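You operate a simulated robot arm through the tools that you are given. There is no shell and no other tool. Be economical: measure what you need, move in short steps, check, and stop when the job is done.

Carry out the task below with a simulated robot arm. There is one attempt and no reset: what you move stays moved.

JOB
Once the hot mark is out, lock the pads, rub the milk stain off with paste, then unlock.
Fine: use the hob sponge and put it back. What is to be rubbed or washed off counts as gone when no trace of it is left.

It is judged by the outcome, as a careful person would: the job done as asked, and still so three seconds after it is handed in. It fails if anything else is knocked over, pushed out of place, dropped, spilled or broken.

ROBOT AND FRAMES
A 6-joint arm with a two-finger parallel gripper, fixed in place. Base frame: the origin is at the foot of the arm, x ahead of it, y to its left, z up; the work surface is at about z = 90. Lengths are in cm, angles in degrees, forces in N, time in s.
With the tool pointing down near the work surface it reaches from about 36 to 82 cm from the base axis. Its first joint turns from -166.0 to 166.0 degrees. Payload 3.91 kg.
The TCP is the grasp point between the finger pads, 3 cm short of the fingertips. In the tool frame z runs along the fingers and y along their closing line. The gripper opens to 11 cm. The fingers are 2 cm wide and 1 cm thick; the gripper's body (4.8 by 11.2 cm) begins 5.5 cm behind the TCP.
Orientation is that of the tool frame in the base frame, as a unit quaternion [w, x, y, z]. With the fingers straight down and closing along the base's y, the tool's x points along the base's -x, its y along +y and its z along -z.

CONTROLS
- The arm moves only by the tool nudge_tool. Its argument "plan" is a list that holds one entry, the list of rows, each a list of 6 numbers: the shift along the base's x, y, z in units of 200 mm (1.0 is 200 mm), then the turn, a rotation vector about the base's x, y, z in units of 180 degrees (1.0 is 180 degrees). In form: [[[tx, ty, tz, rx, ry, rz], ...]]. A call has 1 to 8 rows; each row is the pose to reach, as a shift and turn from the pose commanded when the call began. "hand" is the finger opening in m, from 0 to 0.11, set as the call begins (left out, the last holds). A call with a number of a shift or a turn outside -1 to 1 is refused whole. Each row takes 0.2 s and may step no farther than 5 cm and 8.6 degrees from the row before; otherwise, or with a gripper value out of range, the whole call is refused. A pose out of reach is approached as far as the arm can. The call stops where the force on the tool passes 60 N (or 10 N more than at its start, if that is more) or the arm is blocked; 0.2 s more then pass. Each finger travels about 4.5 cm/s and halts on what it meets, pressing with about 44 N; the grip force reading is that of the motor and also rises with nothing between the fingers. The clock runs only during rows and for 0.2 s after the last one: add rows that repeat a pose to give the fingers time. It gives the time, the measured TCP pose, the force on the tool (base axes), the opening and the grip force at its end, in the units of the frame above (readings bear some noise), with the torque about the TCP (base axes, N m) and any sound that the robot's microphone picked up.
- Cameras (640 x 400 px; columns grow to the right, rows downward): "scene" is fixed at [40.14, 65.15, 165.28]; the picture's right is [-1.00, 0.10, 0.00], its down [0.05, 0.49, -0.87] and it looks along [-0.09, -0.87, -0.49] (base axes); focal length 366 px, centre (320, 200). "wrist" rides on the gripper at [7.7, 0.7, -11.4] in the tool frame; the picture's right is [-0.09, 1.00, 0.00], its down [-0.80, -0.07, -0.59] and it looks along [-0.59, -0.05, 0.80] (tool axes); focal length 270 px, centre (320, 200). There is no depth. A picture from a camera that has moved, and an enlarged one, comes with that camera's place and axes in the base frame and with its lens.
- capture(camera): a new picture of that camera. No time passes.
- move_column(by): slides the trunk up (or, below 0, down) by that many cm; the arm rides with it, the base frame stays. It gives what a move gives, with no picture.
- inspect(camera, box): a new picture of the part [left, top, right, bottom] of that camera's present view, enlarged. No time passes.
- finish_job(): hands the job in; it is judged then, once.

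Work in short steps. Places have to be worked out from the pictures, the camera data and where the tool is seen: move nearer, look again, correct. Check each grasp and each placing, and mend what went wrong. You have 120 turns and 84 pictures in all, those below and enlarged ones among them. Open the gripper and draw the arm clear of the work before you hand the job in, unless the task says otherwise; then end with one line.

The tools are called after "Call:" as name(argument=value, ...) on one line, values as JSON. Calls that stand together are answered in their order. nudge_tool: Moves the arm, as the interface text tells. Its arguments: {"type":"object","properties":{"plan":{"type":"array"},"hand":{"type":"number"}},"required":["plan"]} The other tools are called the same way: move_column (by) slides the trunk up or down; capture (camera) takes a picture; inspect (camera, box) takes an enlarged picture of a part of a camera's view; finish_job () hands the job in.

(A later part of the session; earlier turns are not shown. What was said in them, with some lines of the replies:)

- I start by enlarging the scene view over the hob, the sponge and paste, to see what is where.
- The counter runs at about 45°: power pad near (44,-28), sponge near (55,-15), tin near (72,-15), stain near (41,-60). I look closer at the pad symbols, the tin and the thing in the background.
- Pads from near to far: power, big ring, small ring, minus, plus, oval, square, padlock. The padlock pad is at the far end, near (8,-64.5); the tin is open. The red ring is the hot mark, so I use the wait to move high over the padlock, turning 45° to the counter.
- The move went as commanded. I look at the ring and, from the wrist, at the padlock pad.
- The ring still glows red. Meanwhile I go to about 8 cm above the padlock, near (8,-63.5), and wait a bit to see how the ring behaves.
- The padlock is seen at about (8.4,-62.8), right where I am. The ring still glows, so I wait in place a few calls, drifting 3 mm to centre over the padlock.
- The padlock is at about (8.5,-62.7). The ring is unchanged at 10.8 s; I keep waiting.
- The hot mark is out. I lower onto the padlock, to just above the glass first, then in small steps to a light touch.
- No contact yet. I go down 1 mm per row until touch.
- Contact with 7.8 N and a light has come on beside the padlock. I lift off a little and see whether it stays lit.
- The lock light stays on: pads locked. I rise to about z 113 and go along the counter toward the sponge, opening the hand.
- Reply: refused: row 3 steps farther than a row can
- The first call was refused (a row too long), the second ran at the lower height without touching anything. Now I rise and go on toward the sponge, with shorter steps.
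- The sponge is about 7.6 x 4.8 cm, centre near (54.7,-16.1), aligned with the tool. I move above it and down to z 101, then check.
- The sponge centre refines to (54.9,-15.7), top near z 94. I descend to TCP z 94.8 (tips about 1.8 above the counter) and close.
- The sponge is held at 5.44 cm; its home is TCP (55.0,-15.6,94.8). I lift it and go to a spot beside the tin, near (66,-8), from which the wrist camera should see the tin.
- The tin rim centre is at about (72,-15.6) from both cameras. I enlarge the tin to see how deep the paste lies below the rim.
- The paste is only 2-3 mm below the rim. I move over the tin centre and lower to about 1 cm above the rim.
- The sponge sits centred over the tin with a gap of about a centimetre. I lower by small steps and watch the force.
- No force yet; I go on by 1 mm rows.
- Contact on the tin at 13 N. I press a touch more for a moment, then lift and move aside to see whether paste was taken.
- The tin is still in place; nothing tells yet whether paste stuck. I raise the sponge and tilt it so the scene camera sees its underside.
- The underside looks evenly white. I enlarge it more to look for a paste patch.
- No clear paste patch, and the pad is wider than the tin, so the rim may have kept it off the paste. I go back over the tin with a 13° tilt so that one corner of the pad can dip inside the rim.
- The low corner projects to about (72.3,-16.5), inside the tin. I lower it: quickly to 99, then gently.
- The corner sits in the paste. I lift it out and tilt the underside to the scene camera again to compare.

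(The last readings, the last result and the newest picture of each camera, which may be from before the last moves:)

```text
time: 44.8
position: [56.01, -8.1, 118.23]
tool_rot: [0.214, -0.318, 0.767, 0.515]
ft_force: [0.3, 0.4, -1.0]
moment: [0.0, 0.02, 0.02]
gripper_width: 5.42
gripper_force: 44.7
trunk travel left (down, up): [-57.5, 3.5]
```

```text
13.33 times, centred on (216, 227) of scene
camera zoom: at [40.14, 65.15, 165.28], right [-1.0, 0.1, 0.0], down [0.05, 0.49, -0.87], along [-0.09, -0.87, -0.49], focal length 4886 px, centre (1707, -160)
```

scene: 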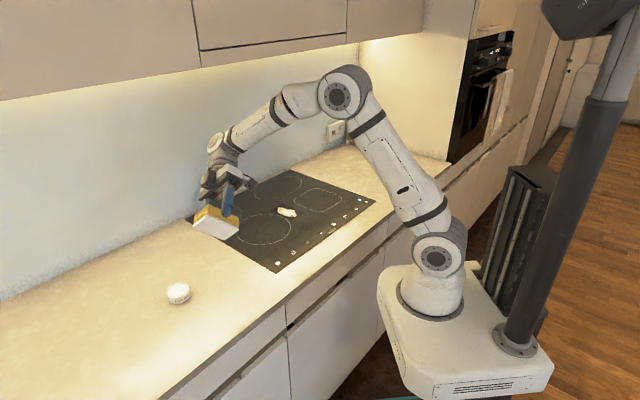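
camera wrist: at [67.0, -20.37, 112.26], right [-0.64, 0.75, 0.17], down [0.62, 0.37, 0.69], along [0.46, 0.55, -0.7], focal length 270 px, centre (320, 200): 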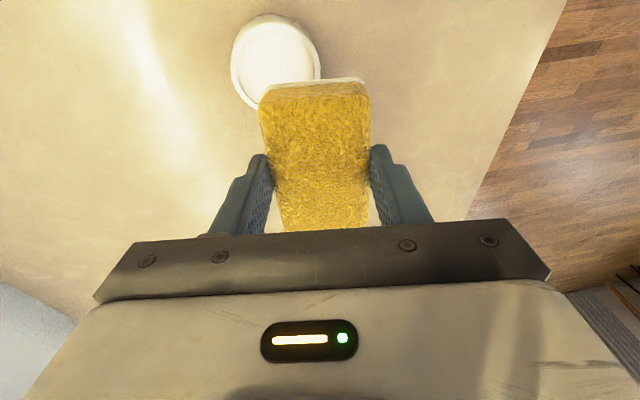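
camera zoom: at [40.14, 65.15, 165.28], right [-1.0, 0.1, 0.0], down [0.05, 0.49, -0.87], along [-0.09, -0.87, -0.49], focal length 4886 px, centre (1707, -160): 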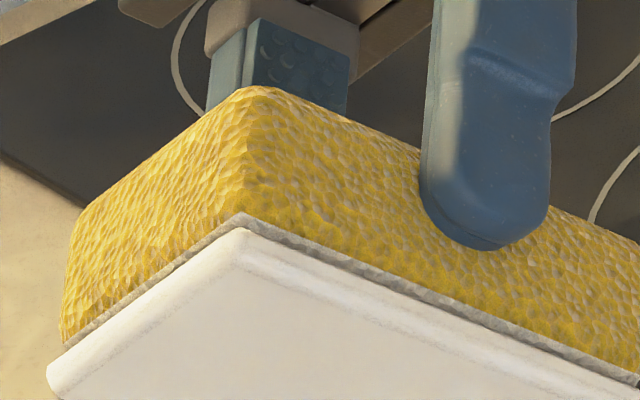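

Call:
inspect(camera="scene", box=[186, 215, 250, 263])

```text
8.33 times, centred on (218, 239) of scene
camera zoom: at [40.14, 65.15, 165.28], right [-1.0, 0.1, 0.0], down [0.05, 0.49, -0.87], along [-0.09, -0.87, -0.49], focal length 3054 px, centre (1170, -125)
```

zoom: 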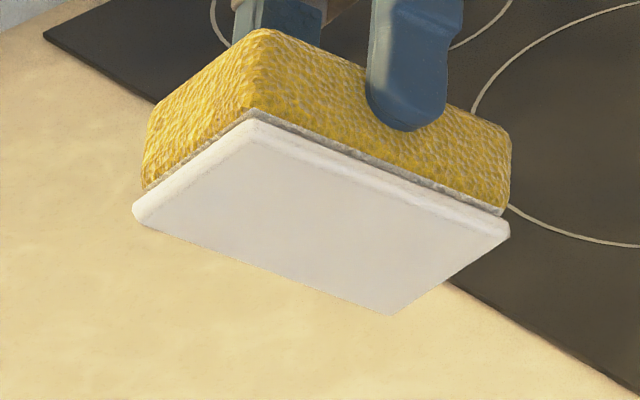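

The underside looks the same after both dips, an even smooth white layer. Rubbing gently will show whether it works. I straighten the sponge and travel toward the stain.

Call:
nudge_tool(plan=[[[-0.04, -0.12, 0.0, -0.047, 0, 0], [-0.08, -0.25, 0.0, -0.094, 0, 0], [-0.12, -0.37, 0.0, -0.141, 0, 0], [-0.18, -0.5, 0.0, -0.188, 0, 0], [-0.24, -0.63, 0.0, -0.235, 0, 0], [-0.3, -0.76, 0.0, -0.282, 0, 0], [-0.37, -0.88, -0.1, -0.329, 0, 0], [-0.44, -1.0, -0.2, -0.376, 0, 0]]])

Call:
nudge_tool(plan=[[[-0.08, -0.14, -0.05, 0, 0, 0], [-0.16, -0.3, -0.1, 0, 0, 0], [-0.24, -0.46, -0.15, 0, 0, 0], [-0.32, -0.62, -0.2, 0, 0, 0], [-0.4, -0.78, -0.25, 0, 0, 0], [-0.48, -0.93, -0.3, 0, 0, 0], [-0.62, -1.0, -0.36, 0, 0, 0]]])

Call:
capture(camera="wrist")

```text
time: 46.6
position: [47.18, -28.16, 114.07]
tool_rot: [0.0, -0.384, 0.923, -0.001]
ft_force: [0.2, -0.1, -0.3]
moment: [-0.02, 0.01, 0.01]
gripper_width: 5.43
gripper_force: 44.0
trunk travel left (down, up): [-57.5, 3.5]
```

```text
time: 48.2
position: [34.76, -48.17, 107.02]
tool_rot: [0.0, -0.383, 0.924, 0.0]
ft_force: [0.3, 0.1, -0.9]
moment: [0.01, 0.01, -0.01]
gripper_width: 5.45
gripper_force: 44.3
trunk travel left (down, up): [-57.5, 3.5]
```

```text
45 pictures are left
camera wrist: at [28.85, -53.07, 118.44], right [-0.64, 0.77, 0.0], down [0.62, 0.52, 0.59], along [0.46, 0.38, -0.8], focal length 270 px, centre (320, 200)
```

wrist: 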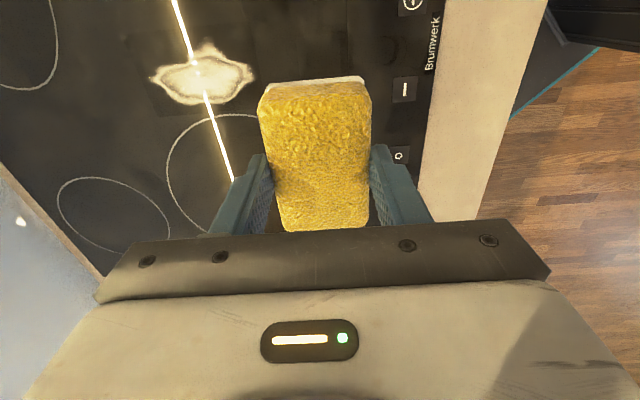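

The stain spans about 10 cm along (0.7,-0.7) and 6 cm along the counter, centre near (40.9,-58.1). I go over it and lower to just above the glass.

Call:
nudge_tool(plan=[[[0.1, -0.16, 0, 0, 0, 0], [0.2, -0.32, 0, 0, 0, 0], [0.308, -0.497, 0, 0, 0, 0], [0.308, -0.497, -0.2, 0, 0, 0], [0.308, -0.497, -0.4, 0, 0, 0], [0.308, -0.497, -0.54, 0, 0, 0], [0.308, -0.497, -0.565, 0, 0, 0]]])

```text
time: 49.8
position: [41.11, -58.06, 95.72]
tool_rot: [0.0, -0.382, 0.924, 0.0]
ft_force: [0.1, 0.5, 0.0]
moment: [0.0, -0.03, -0.03]
gripper_width: 5.45
gripper_force: 43.3
trunk travel left (down, up): [-57.5, 3.5]
```

Call:
nudge_tool(plan=[[[0, 0, -0.01, 0, 0, 0], [0, 0, -0.015, 0, 0, 0], [0, 0, -0.02, 0, 0, 0], [0, 0, -0.025, 0, 0, 0], [0, 0, -0.025, 0, 0, 0]]])

```text
time: 51.0
position: [40.98, -58.01, 95.35]
tool_rot: [0.001, -0.382, 0.924, -0.002]
ft_force: [2.0, -1.9, 15.6]
moment: [0.4, -0.32, -0.06]
gripper_width: 5.44
gripper_force: 44.5
trunk travel left (down, up): [-57.5, 3.5]
```

Contact at 15.6 N, a good rubbing pressure. I make strokes across the stain.

Call:
nudge_tool(plan=[[[0.08, -0.08, 0, 0, 0, 0], [0.16, -0.16, 0, 0, 0, 0], [0.08, -0.08, 0, 0, 0, 0], [0, 0, 0, 0, 0, 0], [-0.08, 0.08, 0, 0, 0, 0], [-0.16, 0.16, 0, 0, 0, 0], [-0.08, 0.08, 0, 0, 0, 0], [0, 0, 0, 0, 0, 0]]])

Call:
nudge_tool(plan=[[[0.08, -0.08, 0, 0, 0, 0], [0.17, -0.17, 0, 0, 0, 0], [0.08, -0.08, 0, 0, 0, 0], [0, 0, 0, 0, 0, 0], [-0.08, 0.08, 0, 0, 0, 0], [-0.17, 0.17, 0, 0, 0, 0], [-0.08, 0.08, 0, 0, 0, 0], [0, 0, 0, 0, 0, 0]]])

Call:
inspect(camera="scene", box=[230, 160, 350, 240])

```text
time: 52.8
position: [40.87, -57.87, 95.28]
tool_rot: [0.0, -0.383, 0.924, -0.002]
ft_force: [-6.1, 6.1, 20.7]
moment: [0.25, 0.3, 0.0]
gripper_width: 5.43
gripper_force: 44.1
trunk travel left (down, up): [-57.5, 3.5]
```

```text
time: 54.6
position: [40.9, -57.8, 95.19]
tool_rot: [0.0, -0.383, 0.924, -0.001]
ft_force: [-4.3, 5.8, 17.5]
moment: [0.19, 0.24, 0.03]
gripper_width: 5.44
gripper_force: 43.6
trunk travel left (down, up): [-57.5, 3.5]
```

```text
5.00 times, centred on (290, 200) of scene
camera zoom: at [40.14, 65.15, 165.28], right [-1.0, 0.1, 0.0], down [0.05, 0.49, -0.87], along [-0.09, -0.87, -0.49], focal length 1832 px, centre (470, 200)
```

zoom: 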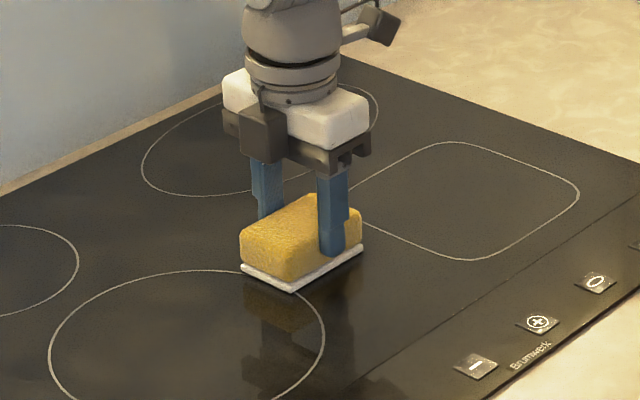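

No stain shows around the sponge any more. I add strokes shifted 1.5 cm to each side along the counter, then lift and look from above.

Call:
nudge_tool(plan=[[[0.055, 0.055, 0, 0, 0, 0], [0.145, -0.035, 0, 0, 0, 0], [0.225, -0.115, 0, 0, 0, 0], [0.145, -0.035, 0, 0, 0, 0], [0.055, 0.055, 0, 0, 0, 0], [-0.035, 0.145, 0, 0, 0, 0], [-0.115, 0.225, 0, 0, 0, 0], [0, 0, 0, 0, 0, 0]]])

Call:
nudge_tool(plan=[[[-0.055, -0.055, 0, 0, 0, 0], [0.035, -0.145, 0, 0, 0, 0], [0.115, -0.225, 0, 0, 0, 0], [0.035, -0.145, 0, 0, 0, 0], [-0.055, -0.055, 0, 0, 0, 0], [-0.145, 0.035, 0, 0, 0, 0], [-0.225, 0.115, 0, 0, 0, 0], [-0.055, 0.02, 0, 0, 0, 0]]])

```text
refused: row 8 steps farther than a row can; nothing moved
```

```text
time: 56.4
position: [39.75, -57.55, 95.38]
tool_rot: [0.001, -0.382, 0.924, -0.002]
ft_force: [-0.6, -1.7, 17.6]
moment: [-0.06, 0.11, 0.08]
gripper_width: 5.43
gripper_force: 43.8
trunk travel left (down, up): [-57.5, 3.5]
```

Only the second set ran; I now do the other-side strokes with a shorter return.

Call:
nudge_tool(plan=[[[0.1, 0.02, 0, 0, 0, 0], [0.2, -0.07, 0, 0, 0, 0], [0.28, -0.15, 0, 0, 0, 0], [0.2, -0.07, 0, 0, 0, 0], [0.11, 0.02, 0, 0, 0, 0], [0.02, 0.11, 0, 0, 0, 0], [-0.05, 0.19, 0, 0, 0, 0], [0.04, 0.08, 0, 0, 0, 0]]])

Call:
nudge_tool(plan=[[[0, 0, 0.1, 0, 0, 0], [-0.05, 0.08, 0.3, 0, 0, 0], [-0.15, 0.2, 0.45, 0, 0, 0], [-0.25, 0.33, 0.55, 0, 0, 0], [-0.33, 0.45, 0.58, 0, 0, 0]]])

Call:
capture(camera="wrist")

Call:
inspect(camera="scene", box=[250, 180, 330, 230])

```text
time: 58.2
position: [40.6, -55.85, 95.23]
tool_rot: [0.0, -0.382, 0.924, -0.001]
ft_force: [-1.6, 1.0, 16.6]
moment: [0.04, 0.08, 0.03]
gripper_width: 5.44
gripper_force: 44.1
trunk travel left (down, up): [-57.5, 3.5]
```

```text
time: 59.4
position: [34.13, -46.87, 106.74]
tool_rot: [0.001, -0.383, 0.924, 0.0]
ft_force: [-0.4, -0.2, -0.4]
moment: [-0.01, -0.03, 0.0]
gripper_width: 5.45
gripper_force: 44.4
trunk travel left (down, up): [-57.5, 3.5]
```

```text
43 pictures are left
camera wrist: at [28.14, -51.8, 118.23], right [-0.64, 0.77, 0.0], down [0.62, 0.52, 0.59], along [0.46, 0.38, -0.8], focal length 270 px, centre (320, 200)
```

wrist: 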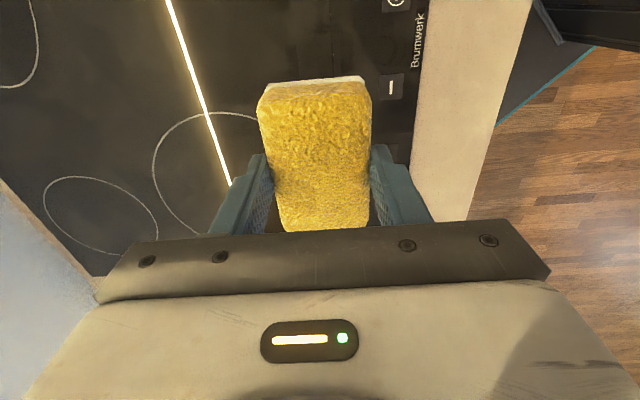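

```text
8.00 times, centred on (290, 205) of scene
camera zoom: at [40.14, 65.15, 165.28], right [-1.0, 0.1, 0.0], down [0.05, 0.49, -0.87], along [-0.09, -0.87, -0.49], focal length 2932 px, centre (560, 160)
```

zoom: 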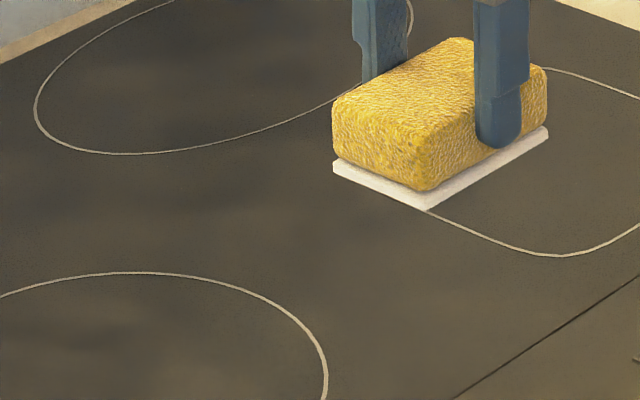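

The stain appears gone. I enlarge the wrist view over the spot for any trace or paste residue.

Call:
inspect(camera="wrist", box=[100, 0, 280, 130])

```text
3.08 times, centred on (190, 65) of wrist
camera zoom: at [28.14, -51.8, 118.23], right [-0.64, 0.77, 0.0], down [0.62, 0.52, 0.59], along [0.46, 0.38, -0.8], focal length 832 px, centre (720, 615)
```

zoom: 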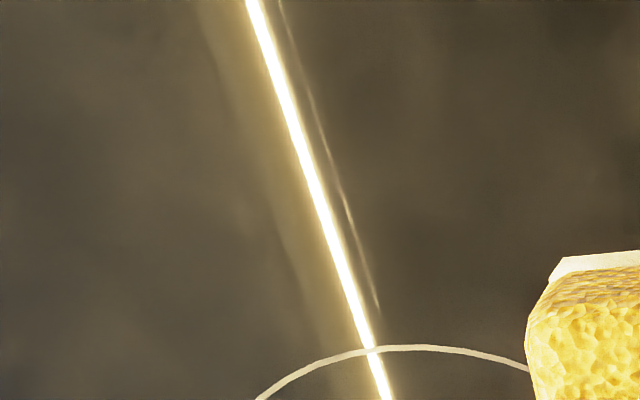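

The glass is clean; the bright line is the cabinet light's reflection. I carry the sponge back toward its place at (55.0,-15.6).

Call:
nudge_tool(plan=[[[0.05, 0.12, 0.1, 0, 0, 0], [0.13, 0.25, 0.15, 0, 0, 0], [0.24, 0.38, 0.15, 0, 0, 0], [0.35, 0.52, 0.15, 0, 0, 0], [0.46, 0.66, 0.15, 0, 0, 0], [0.57, 0.8, 0.15, 0, 0, 0], [0.68, 0.92, 0.15, 0, 0, 0], [0.8, 1.0, 0.15, 0, 0, 0]]])

```text
time: 61.2
position: [50.26, -27.02, 109.85]
tool_rot: [0.0, -0.383, 0.924, 0.0]
ft_force: [-0.4, 0.1, 0.2]
moment: [-0.01, 0.03, -0.03]
gripper_width: 5.4
gripper_force: 44.3
trunk travel left (down, up): [-57.5, 3.5]
```

Call:
nudge_tool(plan=[[[0.08, 0.19, 0, 0, 0, 0], [0.16, 0.38, 0, 0, 0, 0], [0.238, 0.571, 0, 0, 0, 0], [0.238, 0.571, -0.2, 0, 0, 0], [0.238, 0.571, -0.4, 0, 0, 0], [0.238, 0.571, -0.6, 0, 0, 0], [0.238, 0.571, -0.7, 0, 0, 0]]])

```text
time: 62.8
position: [54.95, -15.58, 95.66]
tool_rot: [0.0, -0.383, 0.924, 0.001]
ft_force: [0.0, -0.1, -1.1]
moment: [0.0, 0.0, 0.01]
gripper_width: 5.44
gripper_force: 44.5
trunk travel left (down, up): [-57.5, 3.5]
```

I lower the last 9 mm gently until it rests on the counter.

Call:
nudge_tool(plan=[[[0, 0, -0.02, 0, 0, 0], [0, 0, -0.035, 0, 0, 0], [0, 0, -0.041, 0, 0, 0], [0, 0, -0.044, 0, 0, 0]]])

```text
time: 63.8
position: [54.92, -15.62, 94.95]
tool_rot: [-0.001, -0.383, 0.924, 0.001]
ft_force: [-1.7, 0.2, 4.0]
moment: [-0.03, 0.07, -0.01]
gripper_width: 5.41
gripper_force: 44.2
trunk travel left (down, up): [-57.5, 3.5]
```

It rests on the counter (4 N). I open and rise straight up.

Call:
nudge_tool(plan=[[[0, 0, 0, 0, 0, 0], [0, 0, 0, 0, 0, 0], [0, 0, 0, 0, 0, 0], [0, 0, 0, 0, 0, 0], [0, 0, 0, 0, 0, 0], [0, 0, 0, 0, 0, 0]]], hand=0.11)

Call:
nudge_tool(plan=[[[0, 0, 0.1, 0, 0, 0], [0, 0, 0.3, 0, 0, 0], [0, 0, 0.5, 0, 0, 0], [-0.08, -0.1, 0.7, 0, 0, 0], [-0.22, -0.24, 0.8, 0, 0, 0], [-0.37, -0.39, 0.8, 0, 0, 0]]])

Call:
capture(camera="wrist")

Call:
inspect(camera="scene", box=[150, 250, 290, 330])

```text
time: 65.2
position: [54.93, -15.63, 94.89]
tool_rot: [0.0, -0.382, 0.924, 0.0]
ft_force: [-0.3, 0.3, 0.4]
moment: [0.02, 0.0, 0.01]
gripper_width: 10.97
gripper_force: 0.0
trunk travel left (down, up): [-57.5, 3.5]
```

```text
time: 66.6
position: [47.59, -23.4, 111.03]
tool_rot: [0.0, -0.383, 0.924, 0.0]
ft_force: [-0.2, -0.2, 0.5]
moment: [0.01, -0.01, -0.04]
gripper_width: 11.01
gripper_force: 0.0
trunk travel left (down, up): [-57.5, 3.5]
```

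```text
40 pictures are left
camera wrist: at [41.56, -28.33, 122.5], right [-0.64, 0.77, 0.0], down [0.62, 0.52, 0.59], along [0.46, 0.38, -0.8], focal length 270 px, centre (320, 200)
```

wrist: 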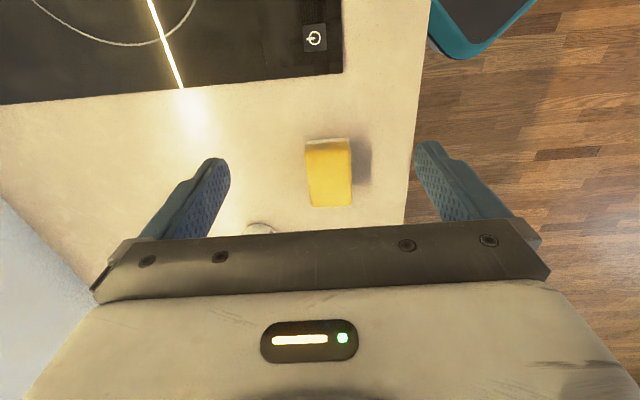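

```text
4.57 times, centred on (220, 290) of scene
camera zoom: at [40.14, 65.15, 165.28], right [-1.0, 0.1, 0.0], down [0.05, 0.49, -0.87], along [-0.09, -0.87, -0.49], focal length 1675 px, centre (777, -211)
```

zoom: 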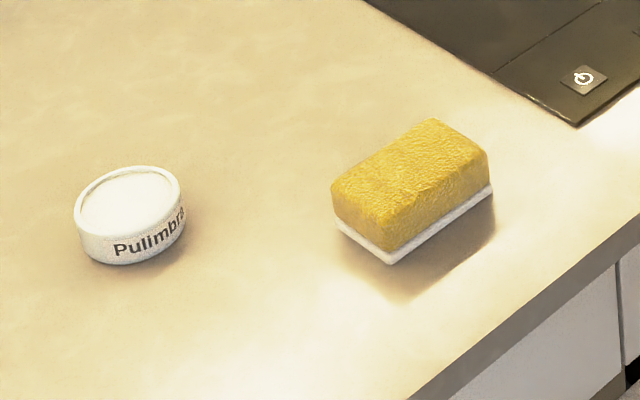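

Sponge and tin stand as at the start. I check the whole hob from the scene camera before unlocking.

Call:
inspect(camera="scene", box=[180, 160, 390, 280])

Call:
inspect(camera="scene", box=[262, 195, 318, 230])

```text
3.05 times, centred on (285, 220) of scene
camera zoom: at [40.14, 65.15, 165.28], right [-1.0, 0.1, 0.0], down [0.05, 0.49, -0.87], along [-0.09, -0.87, -0.49], focal length 1117 px, centre (427, 139)
```

zoom: 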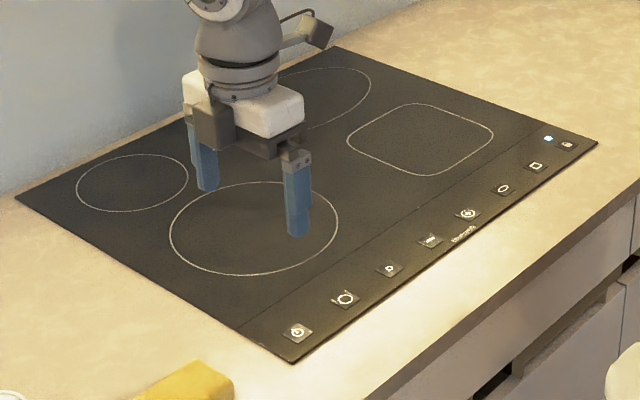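

```text
11.43 times, centred on (290, 212) of scene
camera zoom: at [40.14, 65.15, 165.28], right [-1.0, 0.1, 0.0], down [0.05, 0.49, -0.87], along [-0.09, -0.87, -0.49], focal length 4188 px, centre (663, 57)
```

zoom: 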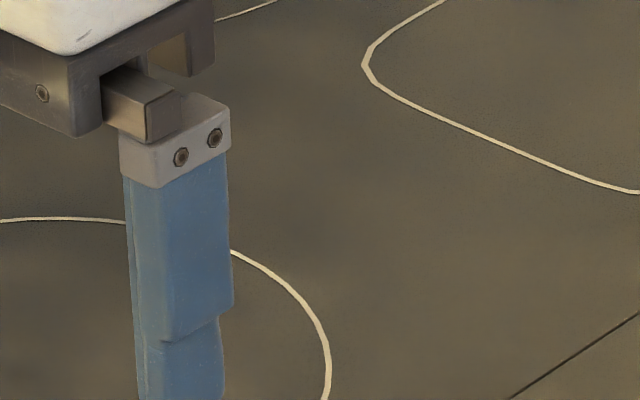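

The hob is spotless and the lock light is still on. I close the hand and go back to the padlock.

Call:
nudge_tool(plan=[[[-0.12, -0.12, 0, 0, 0, 0], [-0.24, -0.24, 0, 0, 0, 0], [-0.36, -0.36, 0, 0, 0, 0], [-0.49, -0.49, 0, 0, 0, 0], [-0.61, -0.61, 0, 0, 0, 0], [-0.73, -0.73, 0, 0, 0, 0], [-0.86, -0.86, 0, 0, 0, 0], [-0.98, -0.98, 0, 0, 0, 0]]], hand=0)

Call:
nudge_tool(plan=[[[-0.12, -0.12, 0, 0, 0, 0], [-0.24, -0.24, 0, 0, 0, 0], [-0.36, -0.36, 0, 0, 0, 0], [-0.49, -0.49, 0, 0, 0, 0], [-0.61, -0.61, -0.1, 0, 0, 0], [-0.73, -0.73, -0.25, 0, 0, 0], [-0.86, -0.86, -0.4, 0, 0, 0], [-0.976, -0.985, -0.55, 0, 0, 0]]])

```text
time: 68.4
position: [27.87, -43.0, 110.9]
tool_rot: [0.0, -0.382, 0.924, 0.0]
ft_force: [0.4, 1.5, 1.2]
moment: [-0.01, -0.01, 0.03]
gripper_width: 0.0
gripper_force: 38.0
trunk travel left (down, up): [-57.5, 3.5]
```

```text
time: 70.2
position: [8.13, -62.82, 99.77]
tool_rot: [0.0, -0.383, 0.924, 0.0]
ft_force: [0.0, 0.1, 0.4]
moment: [0.03, -0.02, -0.01]
gripper_width: 0.0
gripper_force: 38.1
trunk travel left (down, up): [-57.5, 3.5]
```

I correct 3 mm in x and lower to the padlock, ending with the same light touch as before.

Call:
nudge_tool(plan=[[[0.013, 0.004, -0.1, 0, 0, 0], [0.013, 0.004, -0.25, 0, 0, 0], [0.013, 0.004, -0.3, 0, 0, 0], [0.013, 0.004, -0.31, 0, 0, 0]]])

Call:
nudge_tool(plan=[[[0, 0, -0.005, 0, 0, 0], [0, 0, -0.01, 0, 0, 0], [0, 0, -0.01, 0, 0, 0]]])

```text
time: 71.2
position: [8.71, -62.66, 93.64]
tool_rot: [0.0, -0.383, 0.924, -0.001]
ft_force: [0.5, 0.7, 0.5]
moment: [0.02, 0.02, -0.01]
gripper_width: 0.0
gripper_force: 37.6
trunk travel left (down, up): [-57.5, 3.5]
```

```text
time: 72.0
position: [8.75, -62.78, 93.44]
tool_rot: [0.0, -0.383, 0.924, 0.0]
ft_force: [-0.1, -1.3, 1.4]
moment: [-0.02, 0.02, 0.04]
gripper_width: 0.0
gripper_force: 37.8
trunk travel left (down, up): [-57.5, 3.5]
```

Force 1.4 N is barely a touch; I look at the lock light before pressing further.

Call:
inspect(camera="wrist", box=[240, 60, 400, 180])

```text
3.33 times, centred on (320, 120) of wrist
camera zoom: at [2.7, -67.53, 104.96], right [-0.64, 0.77, 0.0], down [0.62, 0.52, 0.59], along [0.46, 0.38, -0.8], focal length 901 px, centre (320, 467)
```

zoom: 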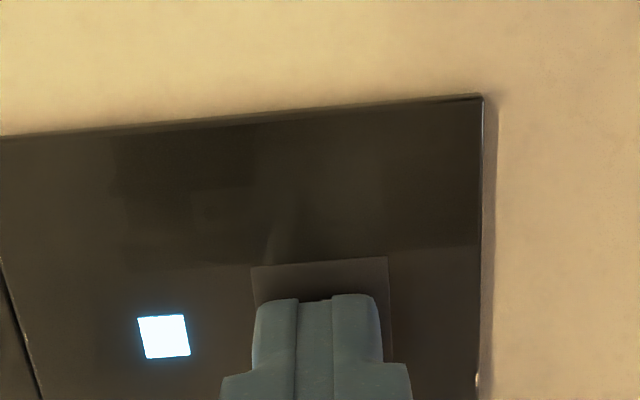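

Still lit, so not pressed yet. I go 2 mm further, by small rows.

Call:
nudge_tool(plan=[[[-0.008, 0, -0.004, 0, 0, 0], [-0.008, 0, -0.008, 0, 0, 0], [-0.008, 0, -0.008, 0, 0, 0]]])

Call:
inspect(camera="wrist", box=[240, 60, 400, 180])

```text
time: 72.8
position: [8.41, -62.66, 93.39]
tool_rot: [0.0, -0.382, 0.924, -0.001]
ft_force: [2.9, -0.4, 10.1]
moment: [0.06, -0.12, -0.05]
gripper_width: 0.0
gripper_force: 37.8
trunk travel left (down, up): [-57.5, 3.5]
```

```text
3.33 times, centred on (320, 120) of wrist
camera zoom: at [2.55, -67.5, 104.92], right [-0.64, 0.77, 0.0], down [0.62, 0.52, 0.59], along [0.46, 0.38, -0.8], focal length 901 px, centre (320, 467)
```

zoom: 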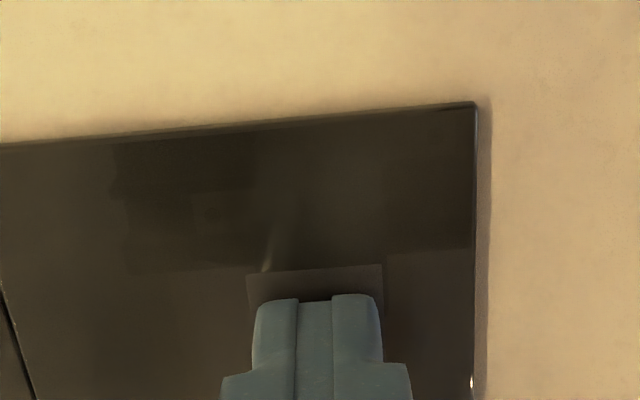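

The light is off: unlocked. I lift straight up, well clear, and open the hand.

Call:
nudge_tool(plan=[[[0, 0, 0.15, 0, 0, 0], [0, 0, 0.38, 0, 0, 0], [0, 0, 0.6, 0, 0, 0], [0, 0.02, 0.8, 0, 0, 0], [0.05, 0.15, 0.95, 0, 0, 0], [0.12, 0.35, 1.0, 0, 0, 0], [0.2, 0.55, 1.0, 0, 0, 0]]])

Call:
nudge_tool(plan=[[[0.1, 0.15, 0, 0, 0, 0], [0.2, 0.3, 0, 0, 0, 0], [0.3, 0.45, 0, 0, 0, 0], [0.3, 0.45, 0, 0, 0, 0], [0.3, 0.45, 0, 0, 0, 0], [0.3, 0.45, 0, 0, 0, 0], [0.3, 0.45, 0, 0, 0, 0]]], hand=0.11)

Call:
capture(camera="scene")

Call:
inspect(camera="scene", box=[180, 160, 390, 280])

```text
time: 74.4
position: [12.57, -51.32, 113.34]
tool_rot: [-0.001, -0.382, 0.924, 0.0]
ft_force: [0.3, 0.2, 0.1]
moment: [0.02, -0.02, -0.05]
gripper_width: 0.0
gripper_force: 37.9
trunk travel left (down, up): [-57.5, 3.5]
```

```text
time: 76.0
position: [18.38, -42.6, 113.29]
tool_rot: [0.0, -0.383, 0.924, 0.0]
ft_force: [0.3, -1.0, -0.1]
moment: [-0.01, 0.0, 0.0]
gripper_width: 11.02
gripper_force: 0.1
trunk travel left (down, up): [-57.5, 3.5]
```

```text
34 pictures are left
```

scene: 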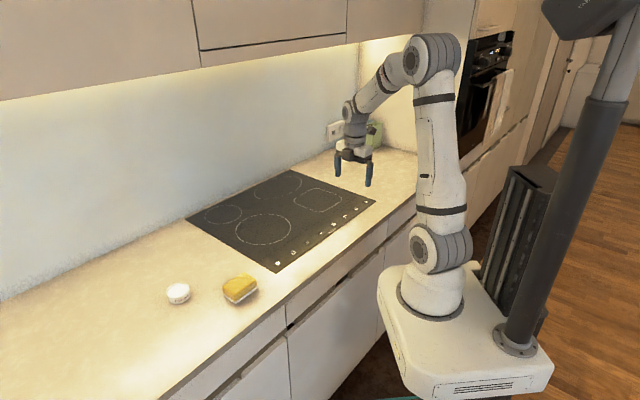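

```text
3.05 times, centred on (285, 220) of scene
camera zoom: at [40.14, 65.15, 165.28], right [-1.0, 0.1, 0.0], down [0.05, 0.49, -0.87], along [-0.09, -0.87, -0.49], focal length 1117 px, centre (427, 139)
```

zoom: 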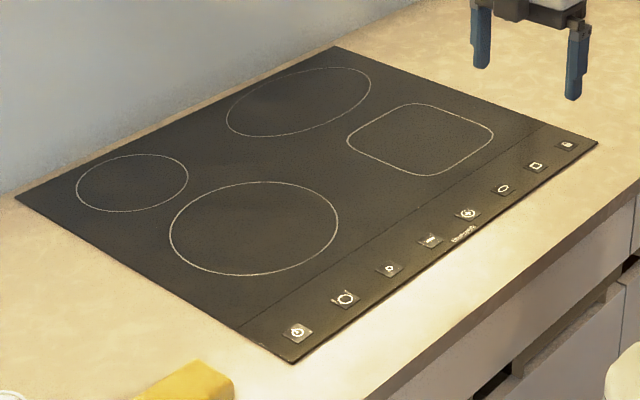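

The hob is clean and unlocked, the sponge and tin are in place, and the arm is clear with the hand open. I hand the job in.

Call:
finish_job()

```text
The job is handed in.
```

The job is done: after the hot mark went out I locked the pads, rubbed the milk stain off with the pasted hob sponge until no trace showed, put the sponge back and unlocked the pads.
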